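You operate a simulated robot arm through the tools that you are given. There is no shell and no other tool. Be economical: measure what you need, move in short steps, check, and stop when the job is done.

You are at the controls of a simulated robot arm. One attempt, no reset.

TASK
Test both mini cheeses on the pine slab for damp and set the drier one on the paper.
Fine: the paper lies on the white slab; use the damp meter and put it back.

The check looks at the end state, three seconds after you hand in, the way a careful person would. Anything else that was tipped, shoved, dropped, spilled or broken makes it a failure.

THE ROBOT
A 6-joint arm with a two-finger parallel gripper, fixed in place. Base frame: the origin is at the foot of the arm, x ahead of it, y to its left, z up; the work surface is at about z = 0.88. Lengths are in m, angles in rad, forces in N, time in s.
With the tool pointing down near the work surface it reaches from about 0.32 to 0.7 m from the base axis. Its first joint turns from -2.897 to 2.897 rad. Payload 4.1 kg.
Tool frame: the origin (TCP) lies between the finger pads and is the grasp point; the fingertips stand 0.023 m ahead of it; z points along the fingers, y is the line along which they close. The gripper opens to 0.094 m. The fingers are 0.038 m wide and 0.01 m thick; the gripper's body (0.054 by 0.096 m) begins 0.039 m behind the TCP.
Orientation is told as [roll, pitch, yaw] about the base's x, y, z axes, in that order, counted from this pose: with the fingers straight down and closing along the base's y, the tool's x points along the base's -x, its y along +y and its z along -z.

THE INTERFACE
- The arm moves only by the tool apply_moves. Its argument "targets" is a list of rows, each a list of 6 numbers: the shift along the base's x, y, z in m, then the turn, a rotation vector about the base's x, y, z in rad. In form: [[dx, dy, dz, wx, wy, wz], ...]. A call has 1 to 12 rows; each row is the pose to reach, as a shift and turn from the pose commanded when the call began. "jaw" is the finger opening in m, from 0 to 0.094, set as the call begins (left out, the last holds). Rows are played at 5 a second. More than 0.05 m and 0.15 rad between two rows, or a gripper value outside its range, and nothing of the call is played. Where a pose cannot be reached the arm comes as near as it can. A force on the tool above 50 N (or 10 N above the force at the start of the call, whichever is more), or a blocked arm, ends the call early, and 0.2 s more pass. The fingers move at their own pace (about 0.045 m/s each) and stop on an object; they squeeze with about 32 N. The grip force told is the motor's: it shows also when the fingers shut on nothing. Time passes only in rows, and 0.2 s behind the last, so rows that repeat a pose let the fingers close. It gives the time, the measured TCP pose, the force on the tool (base axes), the opening and the grip force at its end, in the units of the frame above (readings bear some noise), and new pictures: "pictures" is both (left out), scene, wrist or none.
- Cameras (640 x 400 px; columns grow to the right, rows downward): "scene" is fixed at [0.0499, -0.6505, 1.7045]; the picture's right is [0.76, -0.64, 0.00], its down [-0.56, -0.67, -0.48] and it looks along [0.31, 0.37, -0.88] (base axes); focal length 333 px, centre (320, 200). "wrist" rides on the gripper at [0.087, 0.016, -0.074] in the tool frame; the picture's right is [-0.18, 0.98, 0.00], its down [-0.58, -0.11, -0.81] and it looks along [-0.79, -0.15, 0.59] (tool axes); focal length 243 px, centre (320, 200). There is no depth. A picture from a camera that has moved, and an enlarged one, comes with that camera's place and axes in the base frame and with its lens.
- slide_trunk(by): slides the trunk up (or, below 0, down) by that many m; the arm rides with it, the base frame stays. It gives what a move gives, with no picture.
- inspect(camera, box): a new picture of the part [left, top, right, bottom] of that camera's present view, enlarged. The clock stands still meanwhile.
- close_job(): hands the job in; it is judged then, once.

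Work in short steps. Places have to be worked out from the pictures, the camera data and where the tool is seen: move nearer, look again, correct. Check each grasp and each placing, and mend what went wrong. You have 120 turns and 170 pictures in all, those below and enlarged ones among them. Open the gripper and draw the arm clear of the work before you hand the job in, unless the task says otherwise; then end with one line.

The tools are called by a JSON object that holds its "method" and its "body". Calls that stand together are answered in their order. apply_moves: Moves the arm, as the interface text tells. Its arguments: {"type":"object","properties":{"targets":{"type":"array","items":{"type":"array","items":{"type":"number"}}},"jaw":{"type":"number"},"pictures":{"type":"string","enum":["both","scene","wrist","none"]}},"required":["targets"]} The other tools are called the same way: slide_trunk (by) slides the trunk up or down; inspect (camera, box) takes an enlarged picture of a part of a camera's view; close_job () hands the job in.

At the start:

```text
t: 0.0
ee_pos: [0.1508, -0.3359, 1.2803]
ee_rot: [0.001, 0.003, 0.002]
ft_force: [0.0, -0.4, 0.1]
gripper_width: 0.0941
gripper_force: 0.1
trunk travel left (down, up): [-0.525, 0.065]
```

scene: 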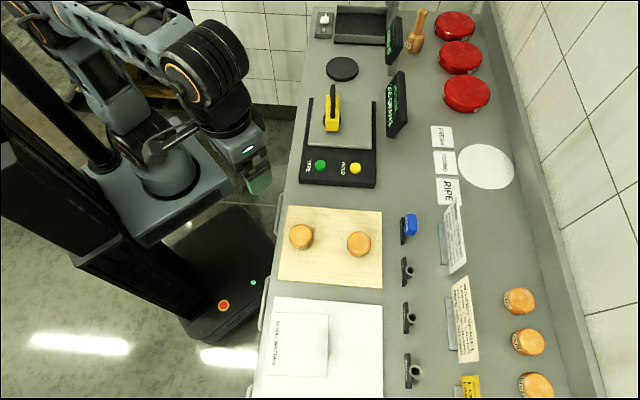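
wrist: 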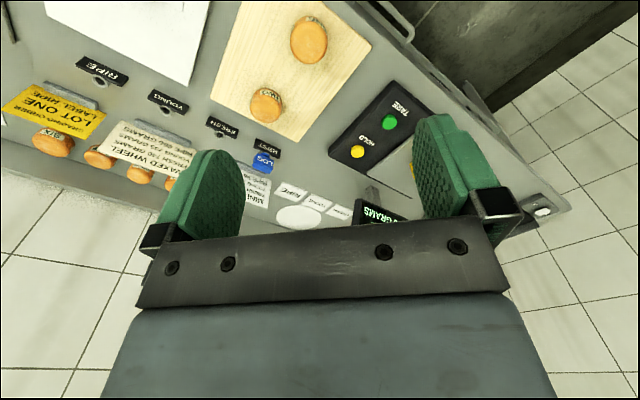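

I'll look closer at the slabs, the instruments and the notes before moving.

{"method": "inspect", "body": {"camera": "scene", "box": [380, 180, 500, 260]}}

{"method": "inspect", "body": {"camera": "scene", "box": [260, 60, 420, 160]}}

{"method": "inspect", "body": {"camera": "scene", "box": [250, 200, 410, 400]}}

{"method": "inspect", "body": {"camera": "scene", "box": [390, 260, 580, 400]}}

```text
5.00 times, centred on (440, 220) of scene
camera zoom: at [0.0499, -0.6505, 1.7045], right [0.76, -0.64, 0.0], down [-0.56, -0.67, -0.48], along [0.31, 0.37, -0.88], focal length 1665 px, centre (-280, 100)
```

zoom: 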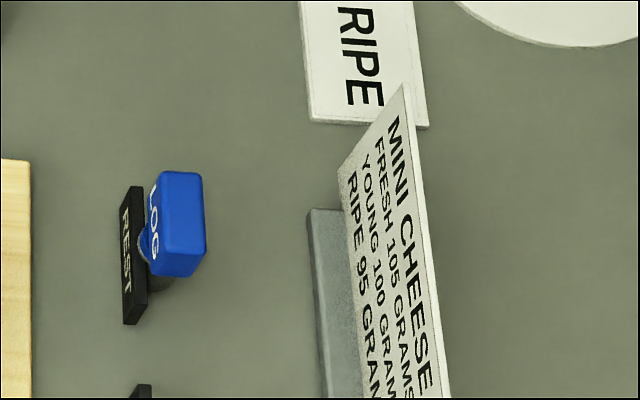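

```text
4.00 times, centred on (340, 110) of scene
camera zoom: at [0.0499, -0.6505, 1.7045], right [0.76, -0.64, 0.0], down [-0.56, -0.67, -0.48], along [0.31, 0.37, -0.88], focal length 1332 px, centre (240, 560)
```

zoom: 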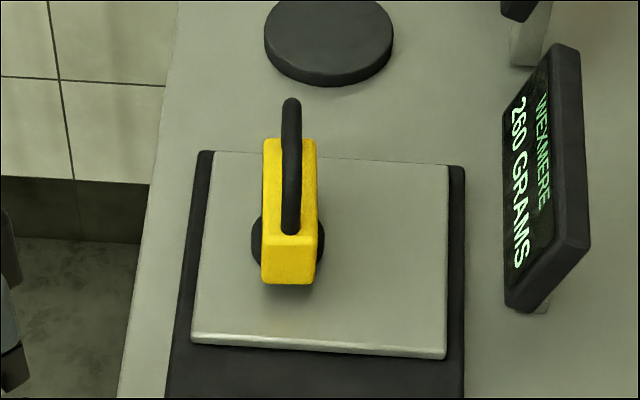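

```text
2.00 times, centred on (330, 300) of scene
camera zoom: at [0.0499, -0.6505, 1.7045], right [0.76, -0.64, 0.0], down [-0.56, -0.67, -0.48], along [0.31, 0.37, -0.88], focal length 666 px, centre (300, 0)
```

zoom: 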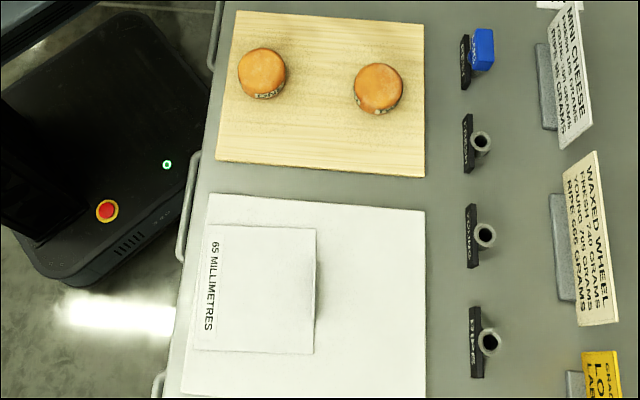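

```text
2.86 times, centred on (485, 330) of scene
camera zoom: at [0.0499, -0.6505, 1.7045], right [0.76, -0.64, 0.0], down [-0.56, -0.67, -0.48], along [0.31, 0.37, -0.88], focal length 951 px, centre (-151, -171)
```

zoom: 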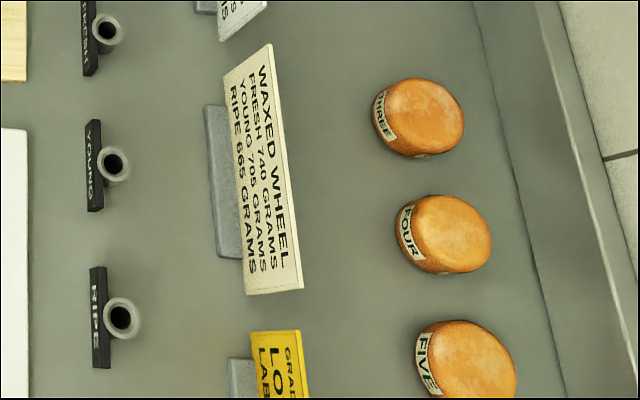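

Now the far end: the other display, tray, and wooden tool.

{"method": "inspect", "body": {"camera": "scene", "box": [300, 0, 440, 90]}}

{"method": "inspect", "body": {"camera": "scene", "box": [290, 80, 410, 200]}}

{"method": "inspect", "body": {"camera": "wrist", "box": [200, 80, 440, 230]}}

```text
4.44 times, centred on (370, 45) of scene
camera zoom: at [0.0499, -0.6505, 1.7045], right [0.76, -0.64, 0.0], down [-0.56, -0.67, -0.48], along [0.31, 0.37, -0.88], focal length 1480 px, centre (98, 889)
```

zoom: 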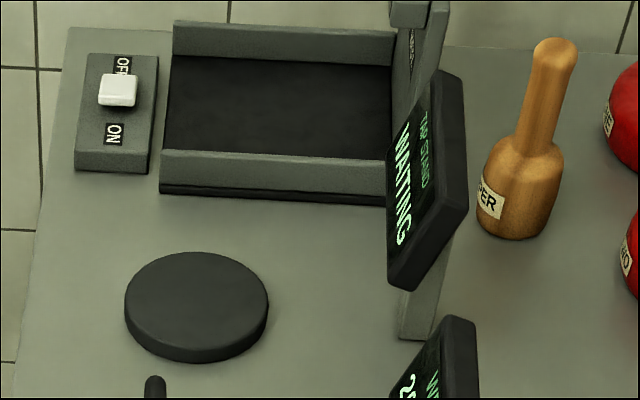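

```text
3.33 times, centred on (350, 140) of scene
camera zoom: at [0.0499, -0.6505, 1.7045], right [0.76, -0.64, 0.0], down [-0.56, -0.67, -0.48], along [0.31, 0.37, -0.88], focal length 1110 px, centre (220, 400)
```

zoom: 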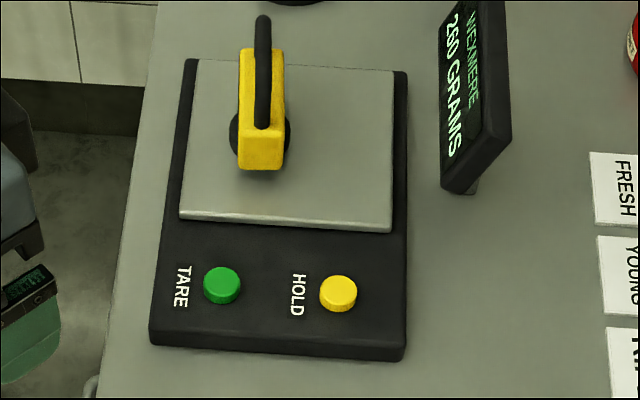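

```text
2.67 times, centred on (320, 155) of wrist
camera zoom: at [0.0659, -0.3181, 1.3543], right [0.18, 0.98, 0.0], down [0.58, -0.11, 0.81], along [0.79, -0.15, -0.59], focal length 647 px, centre (320, 320)
```

zoom: 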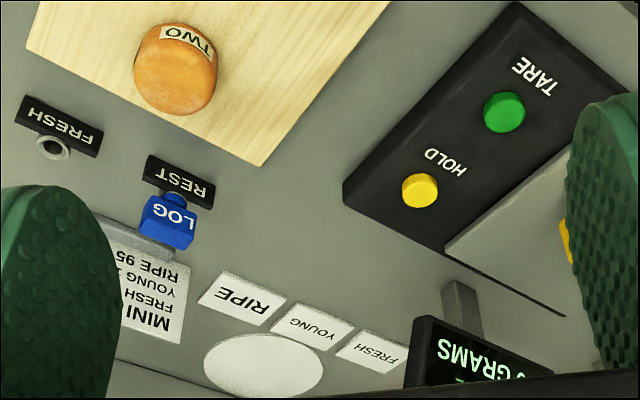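

The yellow handled block on the scale pan is probably the damp meter (about (0.55,-0.10)). I'll swing the wrist camera round to the operator's side of it and look.

{"method": "apply_moves", "body": {"targets": [[0.04, 0.03, 0, 0, 0, -0.07], [0.08, 0.06, 0, 0, 0, -0.14], [0.11, 0.095, -0.01, 0, 0, -0.21], [0.14, 0.13, -0.02, 0, 0, -0.28], [0.165, 0.17, -0.03, 0, 0, -0.35], [0.185, 0.21, -0.04, 0, 0, -0.42], [0.205, 0.25, -0.05, 0, 0, -0.49], [0.215, 0.29, -0.06, 0, 0, -0.56], [0.22, 0.33, -0.075, 0, 0, -0.63], [0.225, 0.36, -0.09, 0, 0, -0.7]]}}

```text
t: 2.2
ee_pos: [0.3784, 0.0276, 1.1918]
ee_rot: [0.0, 0.0, -0.703]
ft_force: [0.1, 0.4, 0.3]
gripper_width: 0.0941
gripper_force: 0.1
trunk travel left (down, up): [-0.525, 0.065]
camera wrist: at [0.3232, 0.097, 1.2651], right [0.77, 0.63, 0.0], down [0.37, -0.46, 0.81], along [0.51, -0.62, -0.59], focal length 243 px, centre (320, 200)
```

scene: 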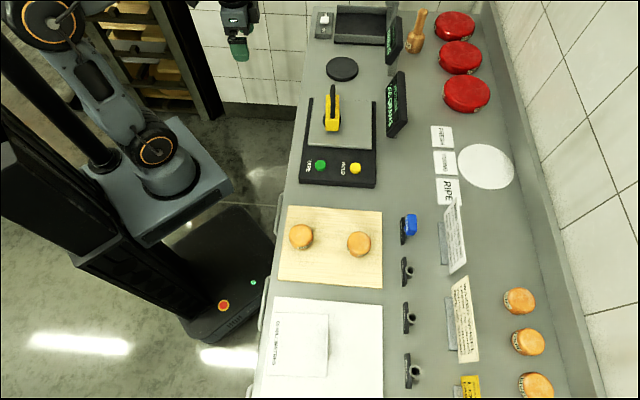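
wrist: 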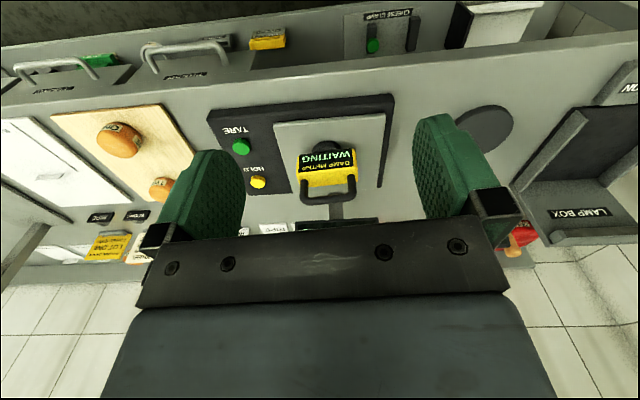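

The damp meter is confirmed ("DAMP METER / WAITING"), display facing the robot. Look closer at its shape.

{"method": "inspect", "body": {"camera": "wrist", "box": [240, 80, 440, 240]}}

{"method": "inspect", "body": {"camera": "scene", "box": [310, 75, 360, 145]}}

```text
2.50 times, centred on (340, 160) of wrist
camera zoom: at [0.3232, 0.097, 1.2651], right [0.77, 0.63, 0.0], down [0.37, -0.46, 0.81], along [0.51, -0.62, -0.59], focal length 606 px, centre (270, 300)
```

zoom: 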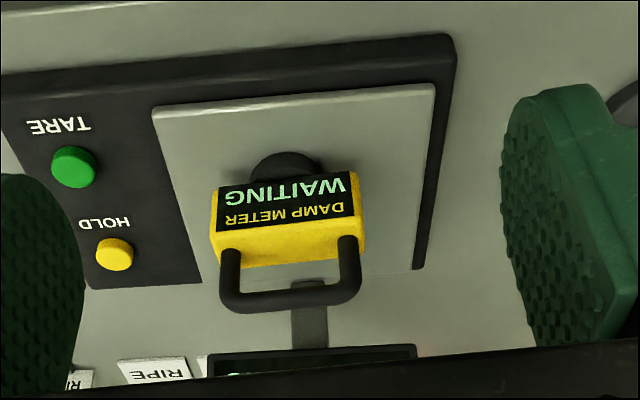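

```text
5.71 times, centred on (335, 110) of scene
camera zoom: at [0.0499, -0.6505, 1.7045], right [0.76, -0.64, 0.0], down [-0.56, -0.67, -0.48], along [0.31, 0.37, -0.88], focal length 1903 px, centre (234, 714)
```

zoom: 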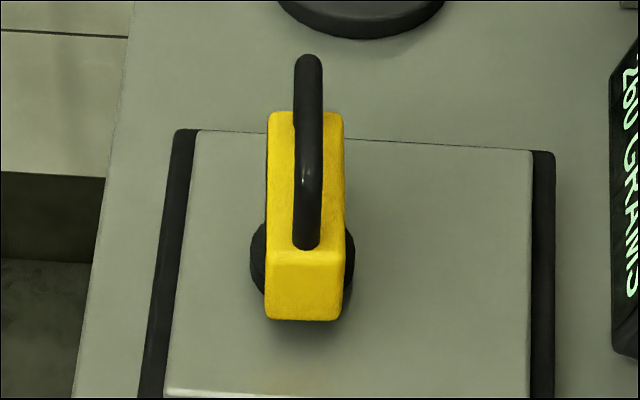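

The handle is a U on top, spanning the counter's long direction, bar at roughly (0.53,-0.13,1.02). I'll approach to measure it more accurately, keeping the fingers well above it.

{"method": "apply_moves", "body": {"targets": [[0.03, -0.03, -0.01, 0, 0, 0], [0.06, -0.06, -0.02, 0, 0, 0], [0.09, -0.09, -0.035, 0, 0, 0], [0.115, -0.115, -0.05, 0, 0, 0]]}}

```text
t: 3.2
ee_pos: [0.4908, -0.0938, 1.1429]
ee_rot: [0.001, -0.001, -0.7]
ft_force: [-0.8, -0.6, -0.5]
gripper_width: 0.094
gripper_force: 0.1
trunk travel left (down, up): [-0.525, 0.065]
camera wrist: at [0.436, -0.0255, 1.2163], right [0.77, 0.63, 0.0], down [0.37, -0.46, 0.81], along [0.51, -0.62, -0.59], focal length 243 px, centre (320, 200)
```

scene: 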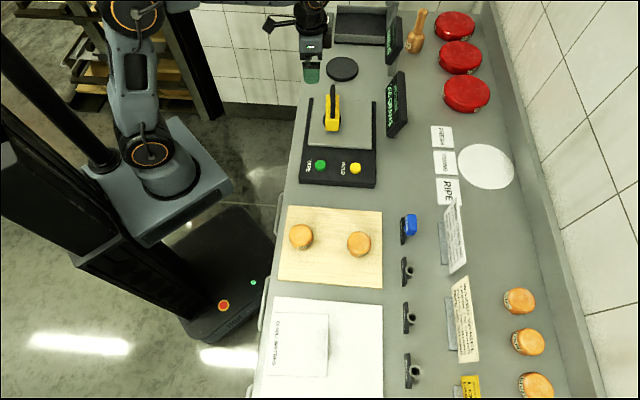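
wrist: 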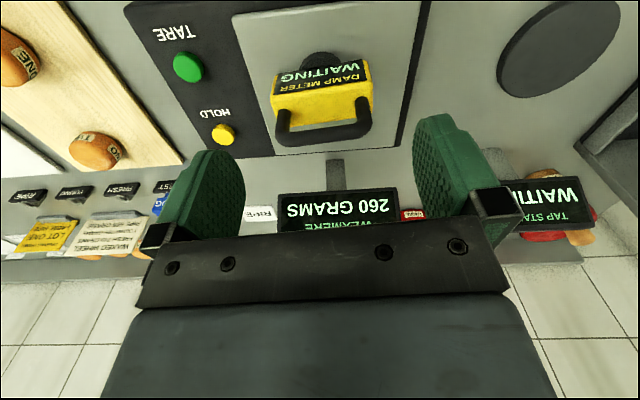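

Zoom to measure the handle's span.

{"method": "inspect", "body": {"camera": "wrist", "box": [250, 40, 400, 160]}}

```text
3.33 times, centred on (325, 100) of wrist
camera zoom: at [0.436, -0.0255, 1.2163], right [0.77, 0.63, 0.0], down [0.37, -0.46, 0.81], along [0.51, -0.62, -0.59], focal length 809 px, centre (303, 533)
```

zoom: 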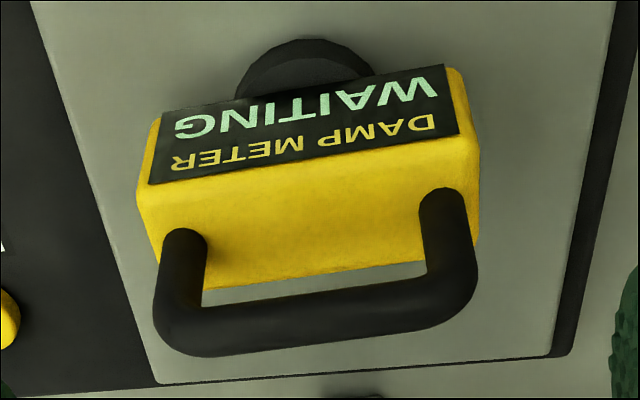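

The handle span is ~0.09 m—too wide for an end grip—so I'll pinch its bar (centre ≈ (0.531,-0.135,1.033)) across. Turn yaw by -1.58 rad and move above it, at safe height.

{"method": "apply_moves", "body": {"targets": [[0.003, -0.003, 0, 0, 0, -0.132], [0.006, -0.006, 0, 0, 0, -0.264], [0.01, -0.01, 0, 0, 0, -0.396], [0.013, -0.013, 0, 0, 0, -0.528], [0.017, -0.017, 0, 0, 0, -0.66], [0.02, -0.02, 0, 0, 0, -0.792], [0.023, -0.024, 0, 0, 0, -0.924], [0.027, -0.028, 0, 0, 0, -1.056], [0.03, -0.032, 0, 0, 0, -1.188], [0.034, -0.036, 0, 0, 0, -1.32], [0.037, -0.039, 0, 0, 0, -1.45], [0.04, -0.042, 0, 0, 0, -1.58]]}}

```text
t: 5.8
ee_pos: [0.5311, -0.1312, 1.1406]
ee_rot: [0.001, -0.002, -2.282]
ft_force: [-0.2, -0.2, -0.6]
gripper_width: 0.0941
gripper_force: 0.0
trunk travel left (down, up): [-0.525, 0.065]
camera wrist: at [0.6007, -0.0761, 1.2145], right [0.62, -0.78, 0.0], down [-0.46, -0.37, 0.81], along [-0.63, -0.5, -0.59], focal length 243 px, centre (320, 200)
```

scene: 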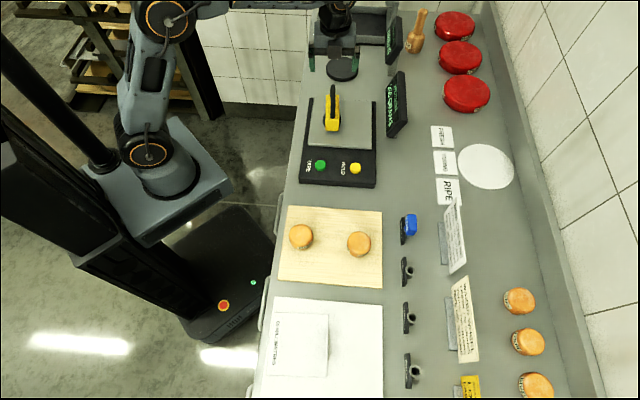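
wrist: 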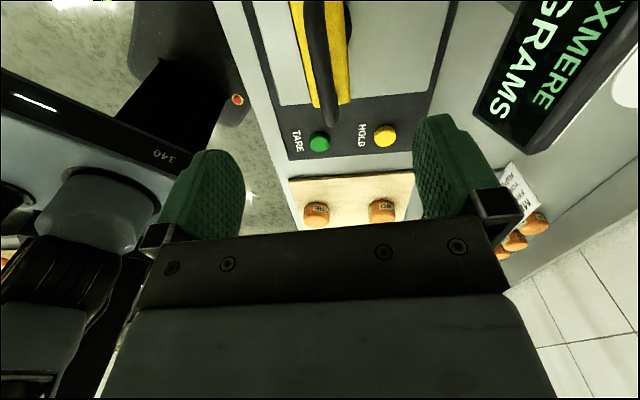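

Alignment looks good (bar runs under the tool line, within 3–4 mm). Lower 0.07 m and check again.

{"method": "apply_moves", "body": {"targets": [[0, -0.003, -0.025, 0, 0, 0], [0, -0.004, -0.05, 0, 0, 0], [0, -0.004, -0.07, 0, 0, 0]]}}

```text
t: 6.6
ee_pos: [0.5307, -0.1339, 1.0695]
ee_rot: [0.001, 0.001, -2.279]
ft_force: [-0.7, 0.1, -0.1]
gripper_width: 0.0943
gripper_force: 0.1
trunk travel left (down, up): [-0.525, 0.065]
camera wrist: at [0.6007, -0.0788, 1.1447], right [0.63, -0.78, 0.0], down [-0.46, -0.37, 0.81], along [-0.63, -0.51, -0.59], focal length 243 px, centre (320, 200)
```

scene: 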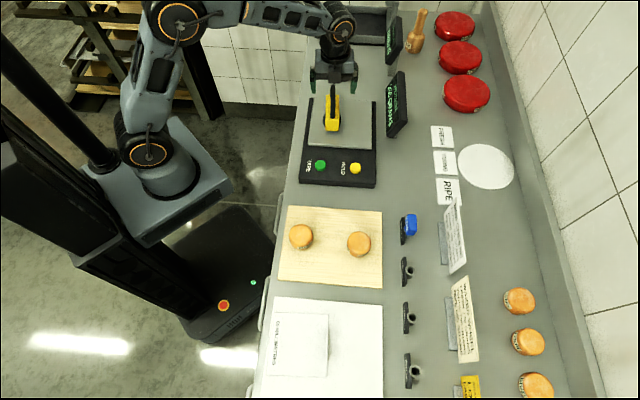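
wrist: 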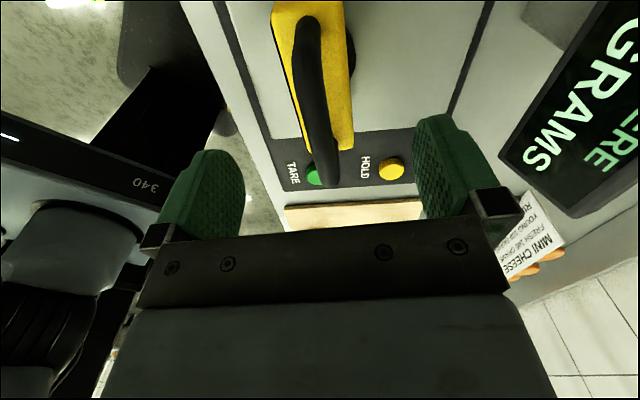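

Bar is centred between the fingers; rotate by -0.04 and lower to grasp height (TCP z≈1.033).

{"method": "apply_moves", "body": {"targets": [[0.001, -0.001, -0.018, 0, 0, -0.04], [0.001, -0.001, -0.035, 0, 0, -0.04]]}}

```text
t: 7.2
ee_pos: [0.533, -0.1356, 1.0349]
ee_rot: [0.001, 0.001, -2.321]
ft_force: [1.0, 0.0, 0.2]
gripper_width: 0.0939
gripper_force: 0.1
trunk travel left (down, up): [-0.525, 0.065]
camera wrist: at [0.6058, -0.0832, 1.1093], right [0.59, -0.8, 0.0], down [-0.48, -0.35, 0.81], along [-0.65, -0.48, -0.59], focal length 243 px, centre (320, 200)
```

scene: 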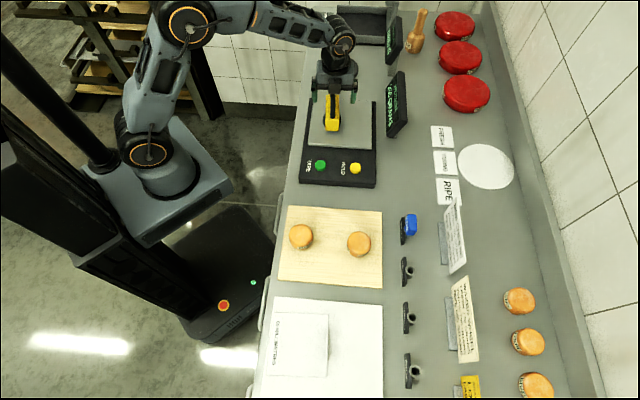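
wrist: 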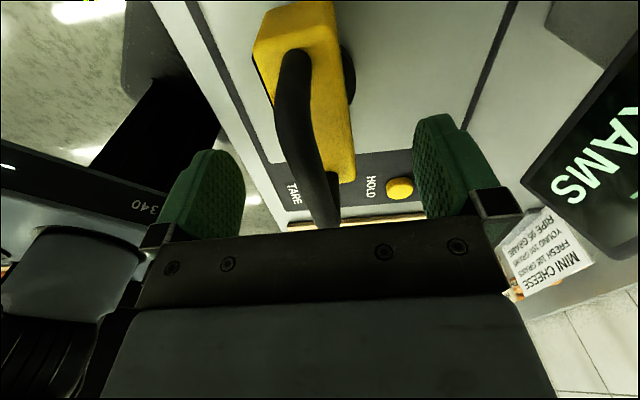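

The bar is aligned with the tool but I'm ~11 mm off its middle along the bar. Shift along it, then close.

{"method": "apply_moves", "body": {"targets": [[0.007, 0.008, 0, 0, 0, 0], [0.007, 0.008, 0, 0, 0, 0]], "pictures": "wrist"}}

{"method": "inspect", "body": {"camera": "scene", "box": [290, 50, 390, 150]}}

```text
t: 7.8
ee_pos: [0.5399, -0.1285, 1.0356]
ee_rot: [0.0, 0.001, -2.319]
ft_force: [-0.3, -0.5, 0.0]
gripper_width: 0.0939
gripper_force: 0.1
trunk travel left (down, up): [-0.525, 0.065]
camera wrist: at [0.612, -0.0759, 1.1097], right [0.59, -0.8, 0.0], down [-0.48, -0.35, 0.81], along [-0.65, -0.48, -0.59], focal length 243 px, centre (320, 200)
```

wrist: 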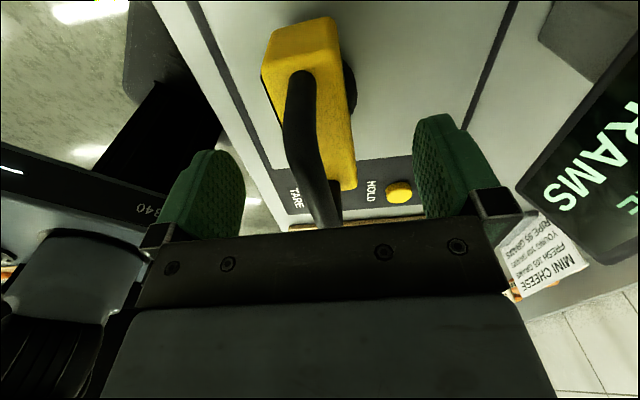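

```text
4.00 times, centred on (340, 100) of scene
camera zoom: at [0.0499, -0.6505, 1.7045], right [0.76, -0.64, 0.0], down [-0.56, -0.67, -0.48], along [0.31, 0.37, -0.88], focal length 1332 px, centre (240, 600)
```

zoom: 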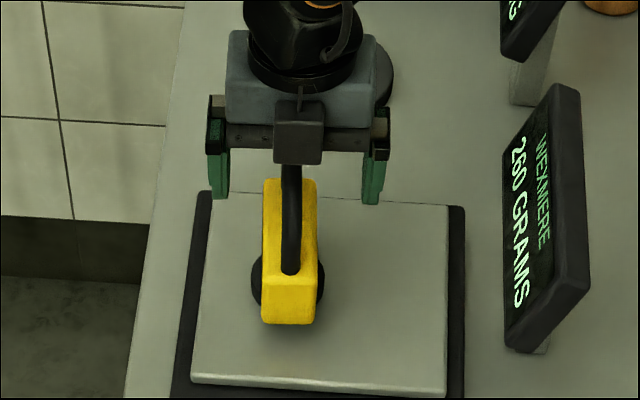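

The scene view suggests the bar's middle is slightly nearer; I'll shift back ~7 mm, lower 5 mm and close.

{"method": "apply_moves", "body": {"targets": [[-0.004, -0.005, -0.005, 0, 0, 0], [-0.004, -0.005, -0.006, 0, 0, 0]], "pictures": "none"}}

{"method": "apply_moves", "body": {"targets": [[0, 0, 0, 0, 0, 0], [0, 0, 0, 0, 0, 0], [0, 0, 0, 0, 0, 0], [0, 0, 0, 0, 0, 0], [0, 0, 0, 0, 0, 0], [0, 0, 0, 0, 0, 0]], "jaw": 0}}

```text
t: 8.4
ee_pos: [0.536, -0.1335, 1.0299]
ee_rot: [-0.001, 0.0, -2.319]
ft_force: [0.8, -0.2, -0.3]
gripper_width: 0.094
gripper_force: 0.1
trunk travel left (down, up): [-0.525, 0.065]
```

```text
t: 9.8
ee_pos: [0.5358, -0.1327, 1.0287]
ee_rot: [0.002, 0.0, -2.32]
ft_force: [-0.2, 0.3, 0.7]
gripper_width: 0.0133
gripper_force: 32.3
trunk travel left (down, up): [-0.525, 0.065]
camera wrist: at [0.6075, -0.0809, 1.1033], right [0.6, -0.8, 0.0], down [-0.48, -0.35, 0.81], along [-0.65, -0.48, -0.59], focal length 243 px, centre (320, 200)
```

scene: 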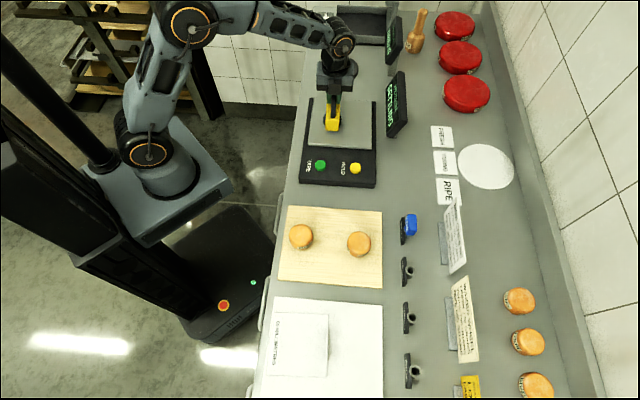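
wrist: 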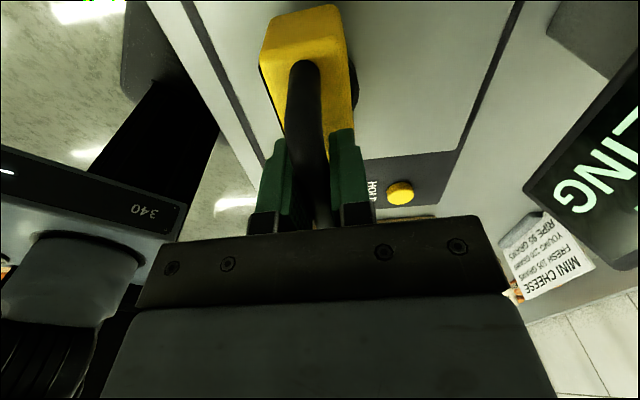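

Gripped the bar (13 mm, 32 N). Lift 6 cm and check that the meter hangs level.

{"method": "apply_moves", "body": {"targets": [[0, 0, 0.01, 0, 0, 0], [0, 0, 0.03, 0, 0, 0], [0, 0, 0.06, 0, 0, 0], [0, 0, 0.06, 0, 0, 0]]}}

{"method": "inspect", "body": {"camera": "scene", "box": [290, 40, 410, 140]}}

```text
t: 10.8
ee_pos: [0.5364, -0.1337, 1.089]
ee_rot: [0.0, 0.001, -2.32]
ft_force: [-0.4, 0.3, -2.2]
gripper_width: 0.0134
gripper_force: 31.8
trunk travel left (down, up): [-0.525, 0.065]
camera wrist: at [0.608, -0.0805, 1.1637], right [0.59, -0.8, 0.0], down [-0.48, -0.35, 0.81], along [-0.65, -0.48, -0.59], focal length 243 px, centre (320, 200)
```

scene: 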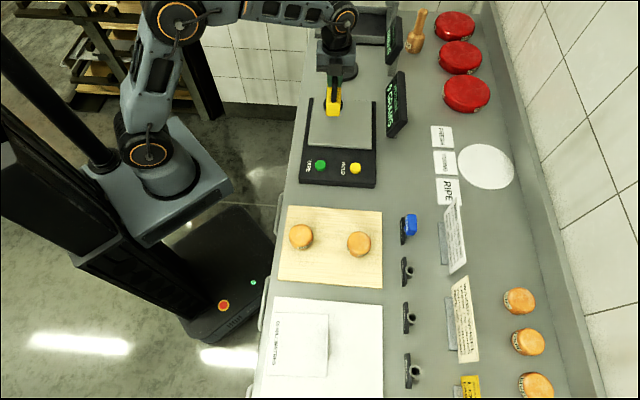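
wrist: 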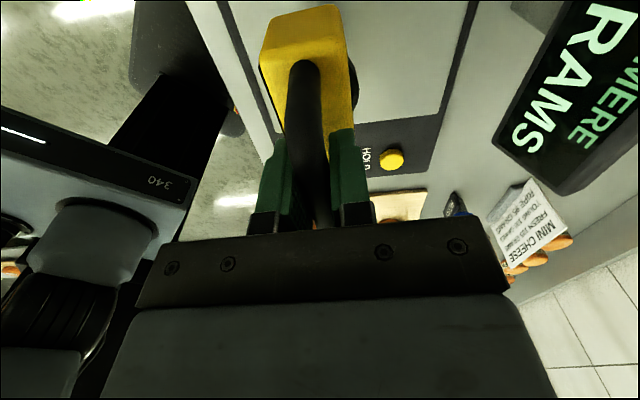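

```text
4.00 times, centred on (350, 90) of scene
camera zoom: at [0.0499, -0.6505, 1.7045], right [0.76, -0.64, 0.0], down [-0.56, -0.67, -0.48], along [0.31, 0.37, -0.88], focal length 1332 px, centre (200, 640)
```

zoom: 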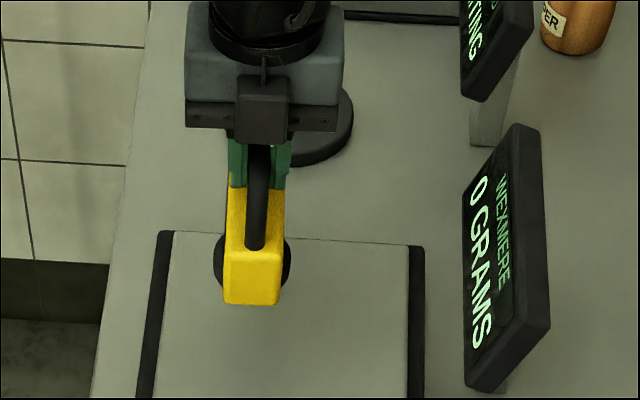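

Scale reads 0, meter hangs firmly. Now carry it above cheese ONE (≈(0.223,-0.373)), turning so the display faces the scene camera.

{"method": "apply_moves", "body": {"targets": [[-0.005, -0.003, 0.03, 0, 0, 0.13], [-0.03, -0.02, 0.05, 0, 0, 0.26], [-0.06, -0.04, 0.06, 0, 0, 0.39], [-0.09, -0.065, 0.06, 0, 0, 0.52], [-0.12, -0.09, 0.06, 0, 0, 0.65], [-0.15, -0.115, 0.06, 0, 0, 0.78], [-0.18, -0.14, 0.06, 0, 0, 0.91], [-0.21, -0.165, 0.06, 0, 0, 1.04], [-0.24, -0.19, 0.06, 0, 0, 1.17], [-0.27, -0.21, 0.06, 0, 0, 1.3], [-0.295, -0.23, 0.06, 0, 0, 1.43], [-0.313, -0.24, 0.06, 0, 0, 1.57]]}}

{"method": "inspect", "body": {"camera": "scene", "box": [250, 170, 410, 290]}}

```text
t: 13.4
ee_pos: [0.2216, -0.3744, 1.1492]
ee_rot: [0.001, 0.0, -0.746]
ft_force: [0.6, 0.8, -3.1]
gripper_width: 0.013
gripper_force: 32.2
trunk travel left (down, up): [-0.525, 0.065]
camera wrist: at [0.1693, -0.3029, 1.223], right [0.8, 0.6, 0.0], down [0.35, -0.48, 0.81], along [0.48, -0.65, -0.59], focal length 243 px, centre (320, 200)
```

scene: 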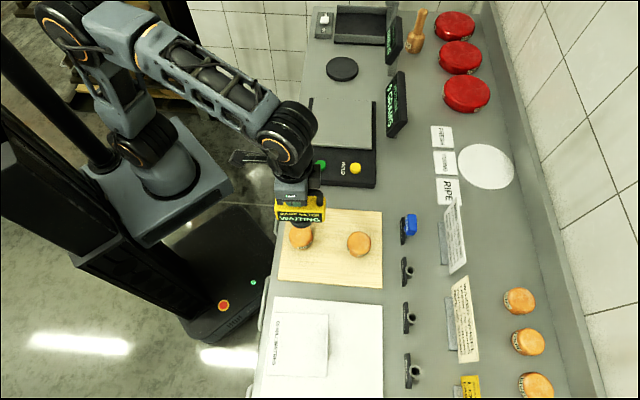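
wrist: 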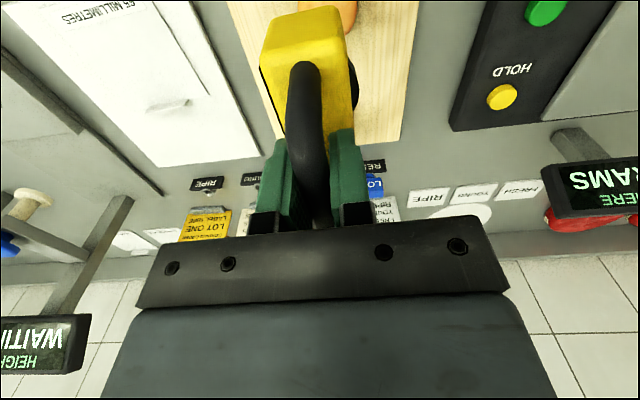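

```text
3.33 times, centred on (330, 230) of scene
camera zoom: at [0.0499, -0.6505, 1.7045], right [0.76, -0.64, 0.0], down [-0.56, -0.67, -0.48], along [0.31, 0.37, -0.88], focal length 1110 px, centre (287, 100)
```

zoom: 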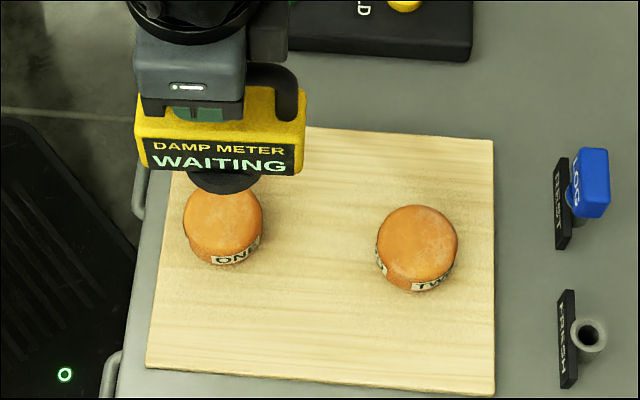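

The display is perfectly legible from the scene camera. The foot sits ~7 mm to the right of the TCP; nudge left and lower to z≈1.075, then check.

{"method": "apply_moves", "body": {"targets": [[-0.007, 0.004, -0.03, 0, 0, 0], [-0.007, 0.004, -0.06, 0, 0, 0], [-0.007, 0.004, -0.075, 0, 0, 0]], "pictures": "none"}}

{"method": "inspect", "body": {"camera": "scene", "box": [260, 170, 380, 270]}}

```text
t: 14.2
ee_pos: [0.2148, -0.3683, 1.071]
ee_rot: [0.001, -0.002, -0.749]
ft_force: [-0.1, -1.0, -2.5]
gripper_width: 0.0135
gripper_force: 32.2
trunk travel left (down, up): [-0.525, 0.065]
```

```text
4.00 times, centred on (320, 220) of scene
camera zoom: at [0.0499, -0.6505, 1.7045], right [0.76, -0.64, 0.0], down [-0.56, -0.67, -0.48], along [0.31, 0.37, -0.88], focal length 1332 px, centre (320, 120)
```

zoom: 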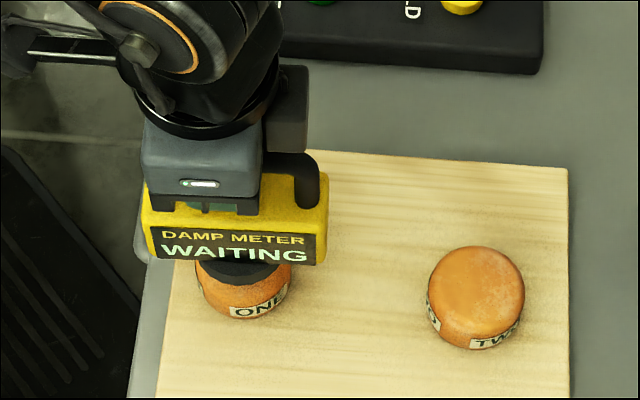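

Foot is centred over ONE and nearly touching. Lower in small steps watching force.

{"method": "apply_moves", "body": {"targets": [[0.002, -0.002, -0.005, 0, 0, 0], [0.002, -0.002, -0.01, 0, 0, 0]], "pictures": "none"}}

{"method": "inspect", "body": {"camera": "scene", "box": [260, 170, 380, 270]}}

```text
t: 14.8
ee_pos: [0.219, -0.371, 1.0633]
ee_rot: [0.0, 0.001, -0.75]
ft_force: [-0.6, -1.1, -1.9]
gripper_width: 0.0133
gripper_force: 32.6
trunk travel left (down, up): [-0.525, 0.065]
```

```text
4.00 times, centred on (320, 220) of scene
camera zoom: at [0.0499, -0.6505, 1.7045], right [0.76, -0.64, 0.0], down [-0.56, -0.67, -0.48], along [0.31, 0.37, -0.88], focal length 1332 px, centre (320, 120)
```

zoom: 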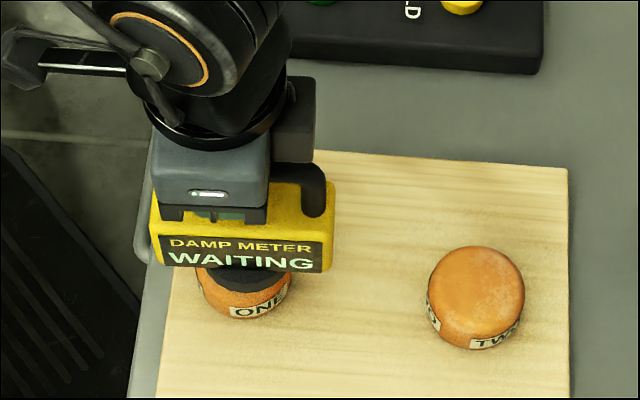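

Foot centred over ONE, not touching yet. Continue down in 3 mm steps.

{"method": "apply_moves", "body": {"targets": [[0, 0, -0.003, 0, 0, 0], [0, 0, -0.006, 0, 0, 0], [0, 0, -0.009, 0, 0, 0]], "pictures": "none"}}

{"method": "inspect", "body": {"camera": "scene", "box": [260, 170, 380, 270]}}

```text
t: 15.6
ee_pos: [0.2166, -0.3708, 1.0549]
ee_rot: [0.0, 0.0, -0.748]
ft_force: [0.4, -0.2, -1.2]
gripper_width: 0.0132
gripper_force: 31.7
trunk travel left (down, up): [-0.525, 0.065]
```

```text
4.00 times, centred on (320, 220) of scene
camera zoom: at [0.0499, -0.6505, 1.7045], right [0.76, -0.64, 0.0], down [-0.56, -0.67, -0.48], along [0.31, 0.37, -0.88], focal length 1332 px, centre (320, 120)
```

zoom: 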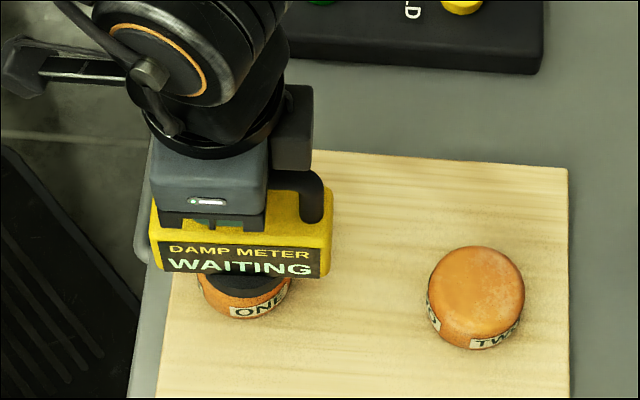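

Still waiting with no contact force; continue down.

{"method": "apply_moves", "body": {"targets": [[0, 0, -0.002, 0, 0, 0], [0, 0, -0.004, 0, 0, 0], [0, 0, -0.006, 0, 0, 0], [0, 0, -0.008, 0, 0, 0]], "pictures": "none"}}

{"method": "inspect", "body": {"camera": "scene", "box": [260, 170, 380, 270]}}

```text
t: 16.6
ee_pos: [0.2187, -0.3721, 1.0462]
ee_rot: [0.001, 0.0, -0.747]
ft_force: [-0.9, -0.1, -2.7]
gripper_width: 0.0133
gripper_force: 32.0
trunk travel left (down, up): [-0.525, 0.065]
```

```text
4.00 times, centred on (320, 220) of scene
camera zoom: at [0.0499, -0.6505, 1.7045], right [0.76, -0.64, 0.0], down [-0.56, -0.67, -0.48], along [0.31, 0.37, -0.88], focal length 1332 px, centre (320, 120)
```

zoom: 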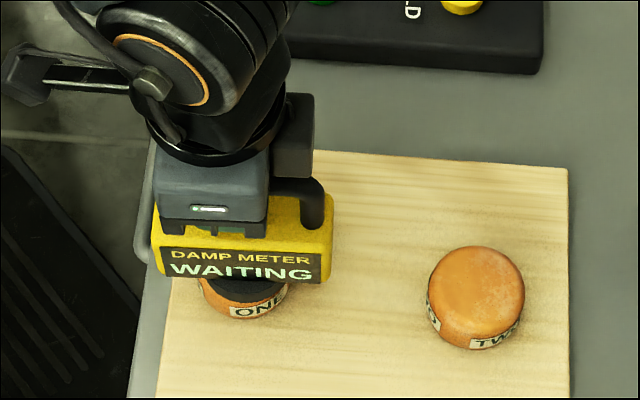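

Very near now; foot edge close to the cheese rim. Continue down 2 mm per row.

{"method": "apply_moves", "body": {"targets": [[0, 0, -0.002, 0, 0, 0], [0, 0, -0.004, 0, 0, 0], [0, 0, -0.006, 0, 0, 0]], "pictures": "none"}}

{"method": "inspect", "body": {"camera": "scene", "box": [260, 170, 380, 270]}}

```text
t: 17.4
ee_pos: [0.2171, -0.3713, 1.0401]
ee_rot: [0.0, -0.001, -0.749]
ft_force: [0.9, 0.6, -2.1]
gripper_width: 0.0133
gripper_force: 32.5
trunk travel left (down, up): [-0.525, 0.065]
```

```text
4.00 times, centred on (320, 220) of scene
camera zoom: at [0.0499, -0.6505, 1.7045], right [0.76, -0.64, 0.0], down [-0.56, -0.67, -0.48], along [0.31, 0.37, -0.88], focal length 1332 px, centre (320, 120)
```

zoom: 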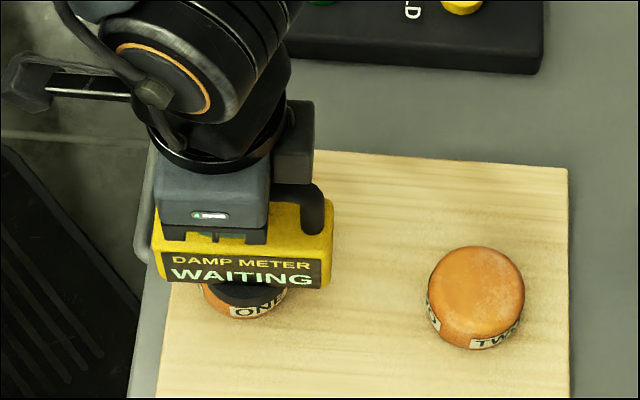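

No contact yet, and the foot looks ~8 mm too near the camera relative to the cheese. Shift back along the counter, then continue down.

{"method": "apply_moves", "body": {"targets": [[0.002, 0.004, 0.003, 0, 0, 0], [0.004, 0.008, 0.003, 0, 0, 0], [0.004, 0.008, 0, 0, 0, 0], [0.004, 0.008, -0.002, 0, 0, 0]], "pictures": "none"}}

{"method": "inspect", "body": {"camera": "scene", "box": [260, 170, 380, 270]}}

```text
t: 18.4
ee_pos: [0.223, -0.3639, 1.0386]
ee_rot: [0.0, -0.001, -0.75]
ft_force: [0.0, -0.8, -2.8]
gripper_width: 0.0131
gripper_force: 32.2
trunk travel left (down, up): [-0.525, 0.065]
```

```text
4.00 times, centred on (320, 220) of scene
camera zoom: at [0.0499, -0.6505, 1.7045], right [0.76, -0.64, 0.0], down [-0.56, -0.67, -0.48], along [0.31, 0.37, -0.88], focal length 1332 px, centre (320, 120)
```

zoom: 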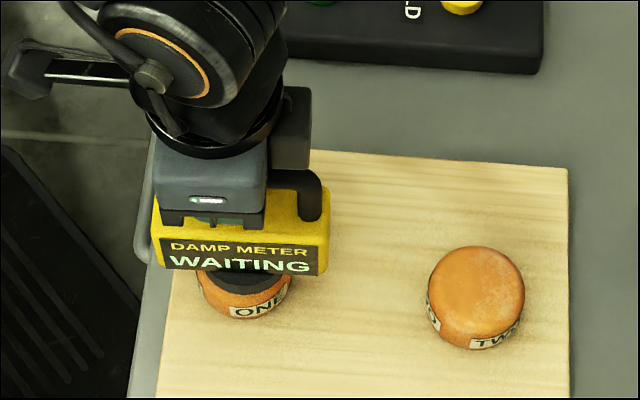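

Better centred. Continue descending.

{"method": "apply_moves", "body": {"targets": [[0, 0, -0.002, 0, 0, 0], [0, 0, -0.004, 0, 0, 0], [0, 0, -0.006, 0, 0, 0], [0, 0, -0.007, 0, 0, 0]], "pictures": "none"}}

{"method": "inspect", "body": {"camera": "scene", "box": [260, 170, 380, 270]}}

```text
t: 19.4
ee_pos: [0.2217, -0.3647, 1.0348]
ee_rot: [-0.004, -0.007, -0.75]
ft_force: [-3.2, -1.3, 30.8]
gripper_width: 0.0135
gripper_force: 31.5
trunk travel left (down, up): [-0.525, 0.065]
```

```text
4.00 times, centred on (320, 220) of scene
camera zoom: at [0.0499, -0.6505, 1.7045], right [0.76, -0.64, 0.0], down [-0.56, -0.67, -0.48], along [0.31, 0.37, -0.88], focal length 1332 px, centre (320, 120)
```

zoom: 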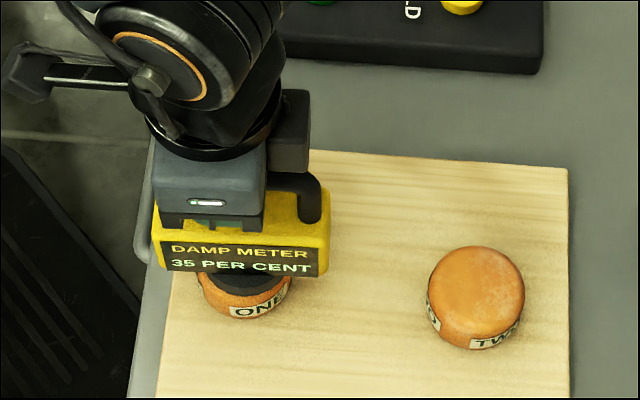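

Contact: reading 35 PER CENT (with ~33 N, a bit firm). Ease off 3 mm and re-read to make sure it has settled.

{"method": "apply_moves", "body": {"targets": [[0, 0, 0.002, 0, 0, 0], [0, 0, 0.0025, 0, 0, 0], [0, 0, 0.0025, 0, 0, 0], [0, 0, 0.0025, 0, 0, 0], [0, 0, 0.0025, 0, 0, 0]], "pictures": "none"}}

{"method": "inspect", "body": {"camera": "scene", "box": [280, 210, 360, 260]}}

```text
t: 20.6
ee_pos: [0.2224, -0.363, 1.0354]
ee_rot: [0.0, -0.001, -0.749]
ft_force: [2.3, -5.2, 18.7]
gripper_width: 0.0134
gripper_force: 32.1
trunk travel left (down, up): [-0.525, 0.065]
```

```text
8.00 times, centred on (320, 235) of scene
camera zoom: at [0.0499, -0.6505, 1.7045], right [0.76, -0.64, 0.0], down [-0.56, -0.67, -0.48], along [0.31, 0.37, -0.88], focal length 2664 px, centre (320, -80)
```

zoom: 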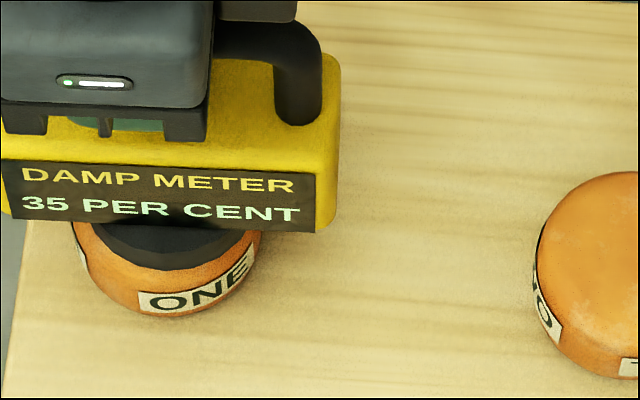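

ONE = 35 %. Lift 5 cm and carry to TWO (offset about (+0.099,-0.106)).

{"method": "apply_moves", "body": {"targets": [[0, 0, 0.015, 0, 0, 0], [0, 0, 0.05, 0, 0, 0], [0.025, -0.027, 0.05, 0, 0, 0], [0.05, -0.053, 0.05, 0, 0, 0], [0.075, -0.08, 0.05, 0, 0, 0], [0.099, -0.106, 0.05, 0, 0, 0], [0.099, -0.106, 0.025, 0, 0, 0], [0.099, -0.106, 0.012, 0, 0, 0]], "pictures": "none"}}

{"method": "inspect", "body": {"camera": "scene", "box": [280, 190, 400, 290]}}

```text
t: 22.4
ee_pos: [0.3212, -0.4703, 1.0444]
ee_rot: [0.001, -0.001, -0.748]
ft_force: [-0.4, -0.2, -2.8]
gripper_width: 0.0134
gripper_force: 31.8
trunk travel left (down, up): [-0.525, 0.065]
```

```text
4.00 times, centred on (340, 240) of scene
camera zoom: at [0.0499, -0.6505, 1.7045], right [0.76, -0.64, 0.0], down [-0.56, -0.67, -0.48], along [0.31, 0.37, -0.88], focal length 1332 px, centre (240, 40)
```

zoom: 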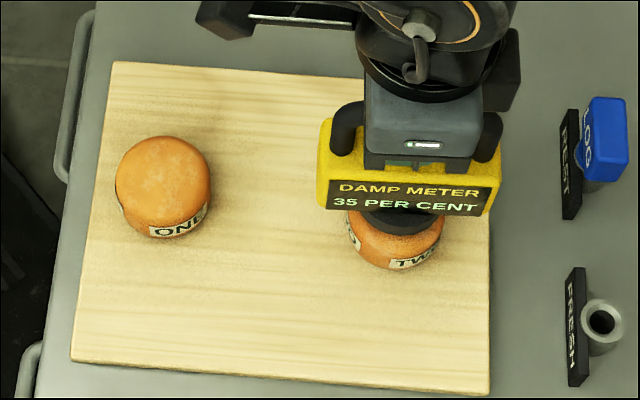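

Foot is well placed over TWO; the display holds the old 35 until a new touch. Lower to contact.

{"method": "apply_moves", "body": {"targets": [[-0.002, 0.002, -0.003, 0, 0, 0], [-0.003, 0.002, -0.006, 0, 0, 0], [-0.003, 0.002, -0.008, 0, 0, 0], [-0.003, 0.002, -0.01, 0, 0, 0], [-0.003, 0.002, -0.01, 0, 0, 0]], "pictures": "none"}}

{"method": "inspect", "body": {"camera": "scene", "box": [300, 210, 400, 280]}}

```text
t: 23.6
ee_pos: [0.3162, -0.468, 1.0355]
ee_rot: [-0.001, -0.001, -0.749]
ft_force: [1.0, -0.2, -1.9]
gripper_width: 0.0134
gripper_force: 32.2
trunk travel left (down, up): [-0.525, 0.065]
```

```text
5.71 times, centred on (350, 245) of scene
camera zoom: at [0.0499, -0.6505, 1.7045], right [0.76, -0.64, 0.0], down [-0.56, -0.67, -0.48], along [0.31, 0.37, -0.88], focal length 1903 px, centre (149, -57)
```

zoom: 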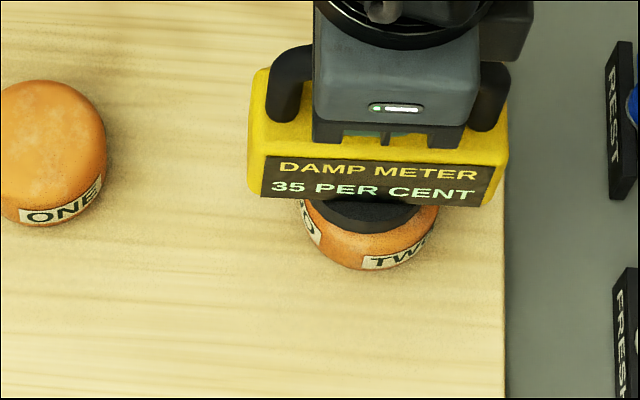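

Still no contact; go down further by 2 mm steps.

{"method": "apply_moves", "body": {"targets": [[0, 0, -0.001, 0, 0, 0], [0, 0, -0.002, 0, 0, 0], [0, 0, -0.003, 0, 0, 0], [0, 0, -0.003, 0, 0, 0]], "pictures": "none"}}

{"method": "inspect", "body": {"camera": "scene", "box": [300, 210, 400, 280]}}

```text
t: 24.6
ee_pos: [0.3173, -0.4682, 1.0352]
ee_rot: [0.0, -0.003, -0.75]
ft_force: [-3.9, 0.6, 15.8]
gripper_width: 0.0133
gripper_force: 31.9
trunk travel left (down, up): [-0.525, 0.065]
```

```text
5.71 times, centred on (350, 245) of scene
camera zoom: at [0.0499, -0.6505, 1.7045], right [0.76, -0.64, 0.0], down [-0.56, -0.67, -0.48], along [0.31, 0.37, -0.88], focal length 1903 px, centre (149, -57)
```

zoom: 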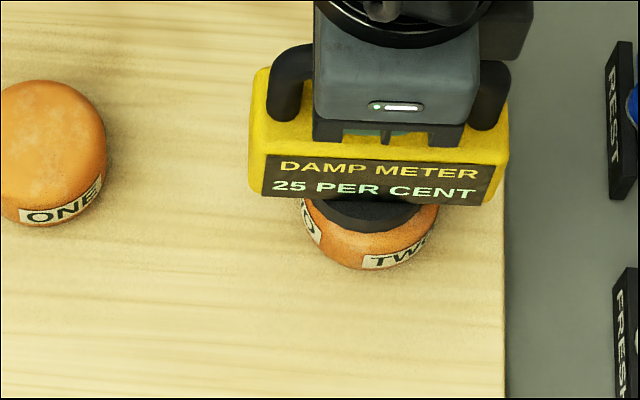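

TWO = 25 %, so TWO is drier. Lift and carry the meter back toward its place over the scale pan.

{"method": "apply_moves", "body": {"targets": [[0, 0, 0.02, 0, 0, 0], [0, 0, 0.06, 0, 0, 0], [0, 0, 0.1, 0, 0, 0]], "pictures": "none"}}

{"method": "apply_moves", "body": {"targets": [[0.015, 0.03, 0, 0, 0, -0.131], [0.03, 0.06, 0, 0, 0, -0.262], [0.047, 0.09, 0, 0, 0, -0.393], [0.064, 0.12, 0, 0, 0, -0.524], [0.082, 0.15, 0, 0, 0, -0.655], [0.1, 0.18, 0, 0, 0, -0.786], [0.12, 0.208, 0, 0, 0, -0.917], [0.14, 0.236, 0, 0, 0, -1.048], [0.16, 0.262, 0, 0, 0, -1.179], [0.18, 0.288, 0, 0, 0, -1.31], [0.2, 0.312, 0, 0, 0, -1.44], [0.2185, 0.335, 0, 0, 0, -1.57]]}}

```text
t: 25.4
ee_pos: [0.3177, -0.4664, 1.1325]
ee_rot: [0.0, 0.001, -0.748]
ft_force: [0.7, -0.7, -2.7]
gripper_width: 0.0132
gripper_force: 31.7
trunk travel left (down, up): [-0.525, 0.065]
```

```text
t: 28.0
ee_pos: [0.5399, -0.1351, 1.1362]
ee_rot: [0.0, 0.001, -2.32]
ft_force: [-0.7, -1.1, -2.5]
gripper_width: 0.0135
gripper_force: 31.6
trunk travel left (down, up): [-0.525, 0.065]
camera wrist: at [0.6113, -0.0816, 1.2106], right [0.59, -0.8, 0.0], down [-0.48, -0.35, 0.81], along [-0.65, -0.48, -0.59], focal length 243 px, centre (320, 200)
```

scene: 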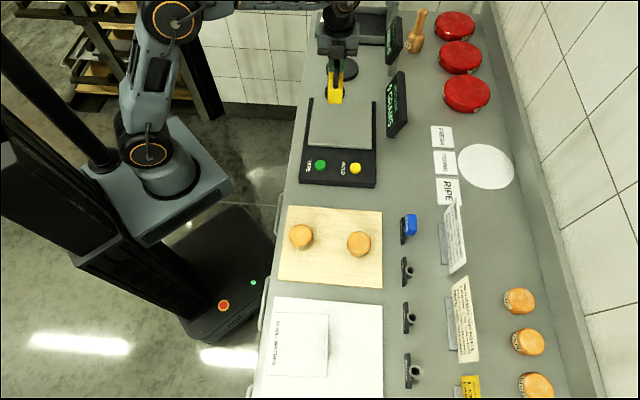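
wrist: 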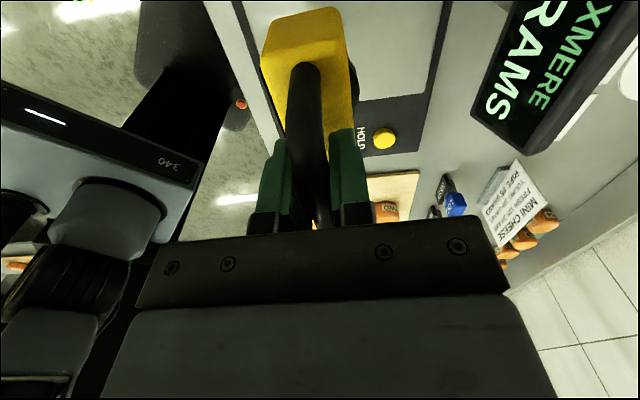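

Lower to just above the pan with a small xy correction.

{"method": "apply_moves", "body": {"targets": [[-0.002, 0.001, -0.04, 0, 0, 0], [-0.003, 0.002, -0.075, 0, 0, 0], [-0.003, 0.002, -0.092, 0, 0, 0]], "pictures": "none"}}

{"method": "inspect", "body": {"camera": "scene", "box": [260, 60, 420, 160]}}

```text
t: 28.8
ee_pos: [0.5329, -0.1324, 1.0413]
ee_rot: [0.001, 0.0, -2.32]
ft_force: [0.2, -0.2, -3.1]
gripper_width: 0.0134
gripper_force: 31.4
trunk travel left (down, up): [-0.525, 0.065]
```

```text
4.00 times, centred on (340, 110) of scene
camera zoom: at [0.0499, -0.6505, 1.7045], right [0.76, -0.64, 0.0], down [-0.56, -0.67, -0.48], along [0.31, 0.37, -0.88], focal length 1332 px, centre (240, 560)
```

zoom: 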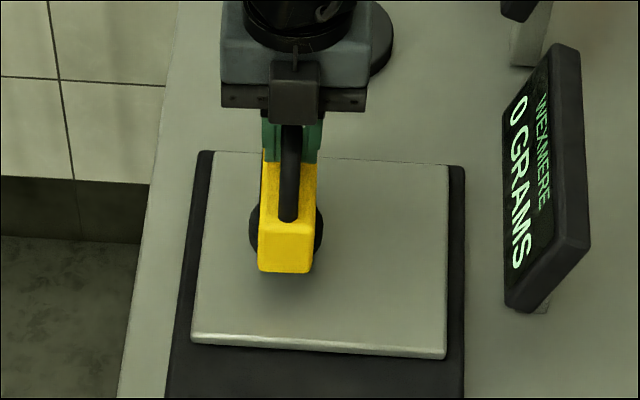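

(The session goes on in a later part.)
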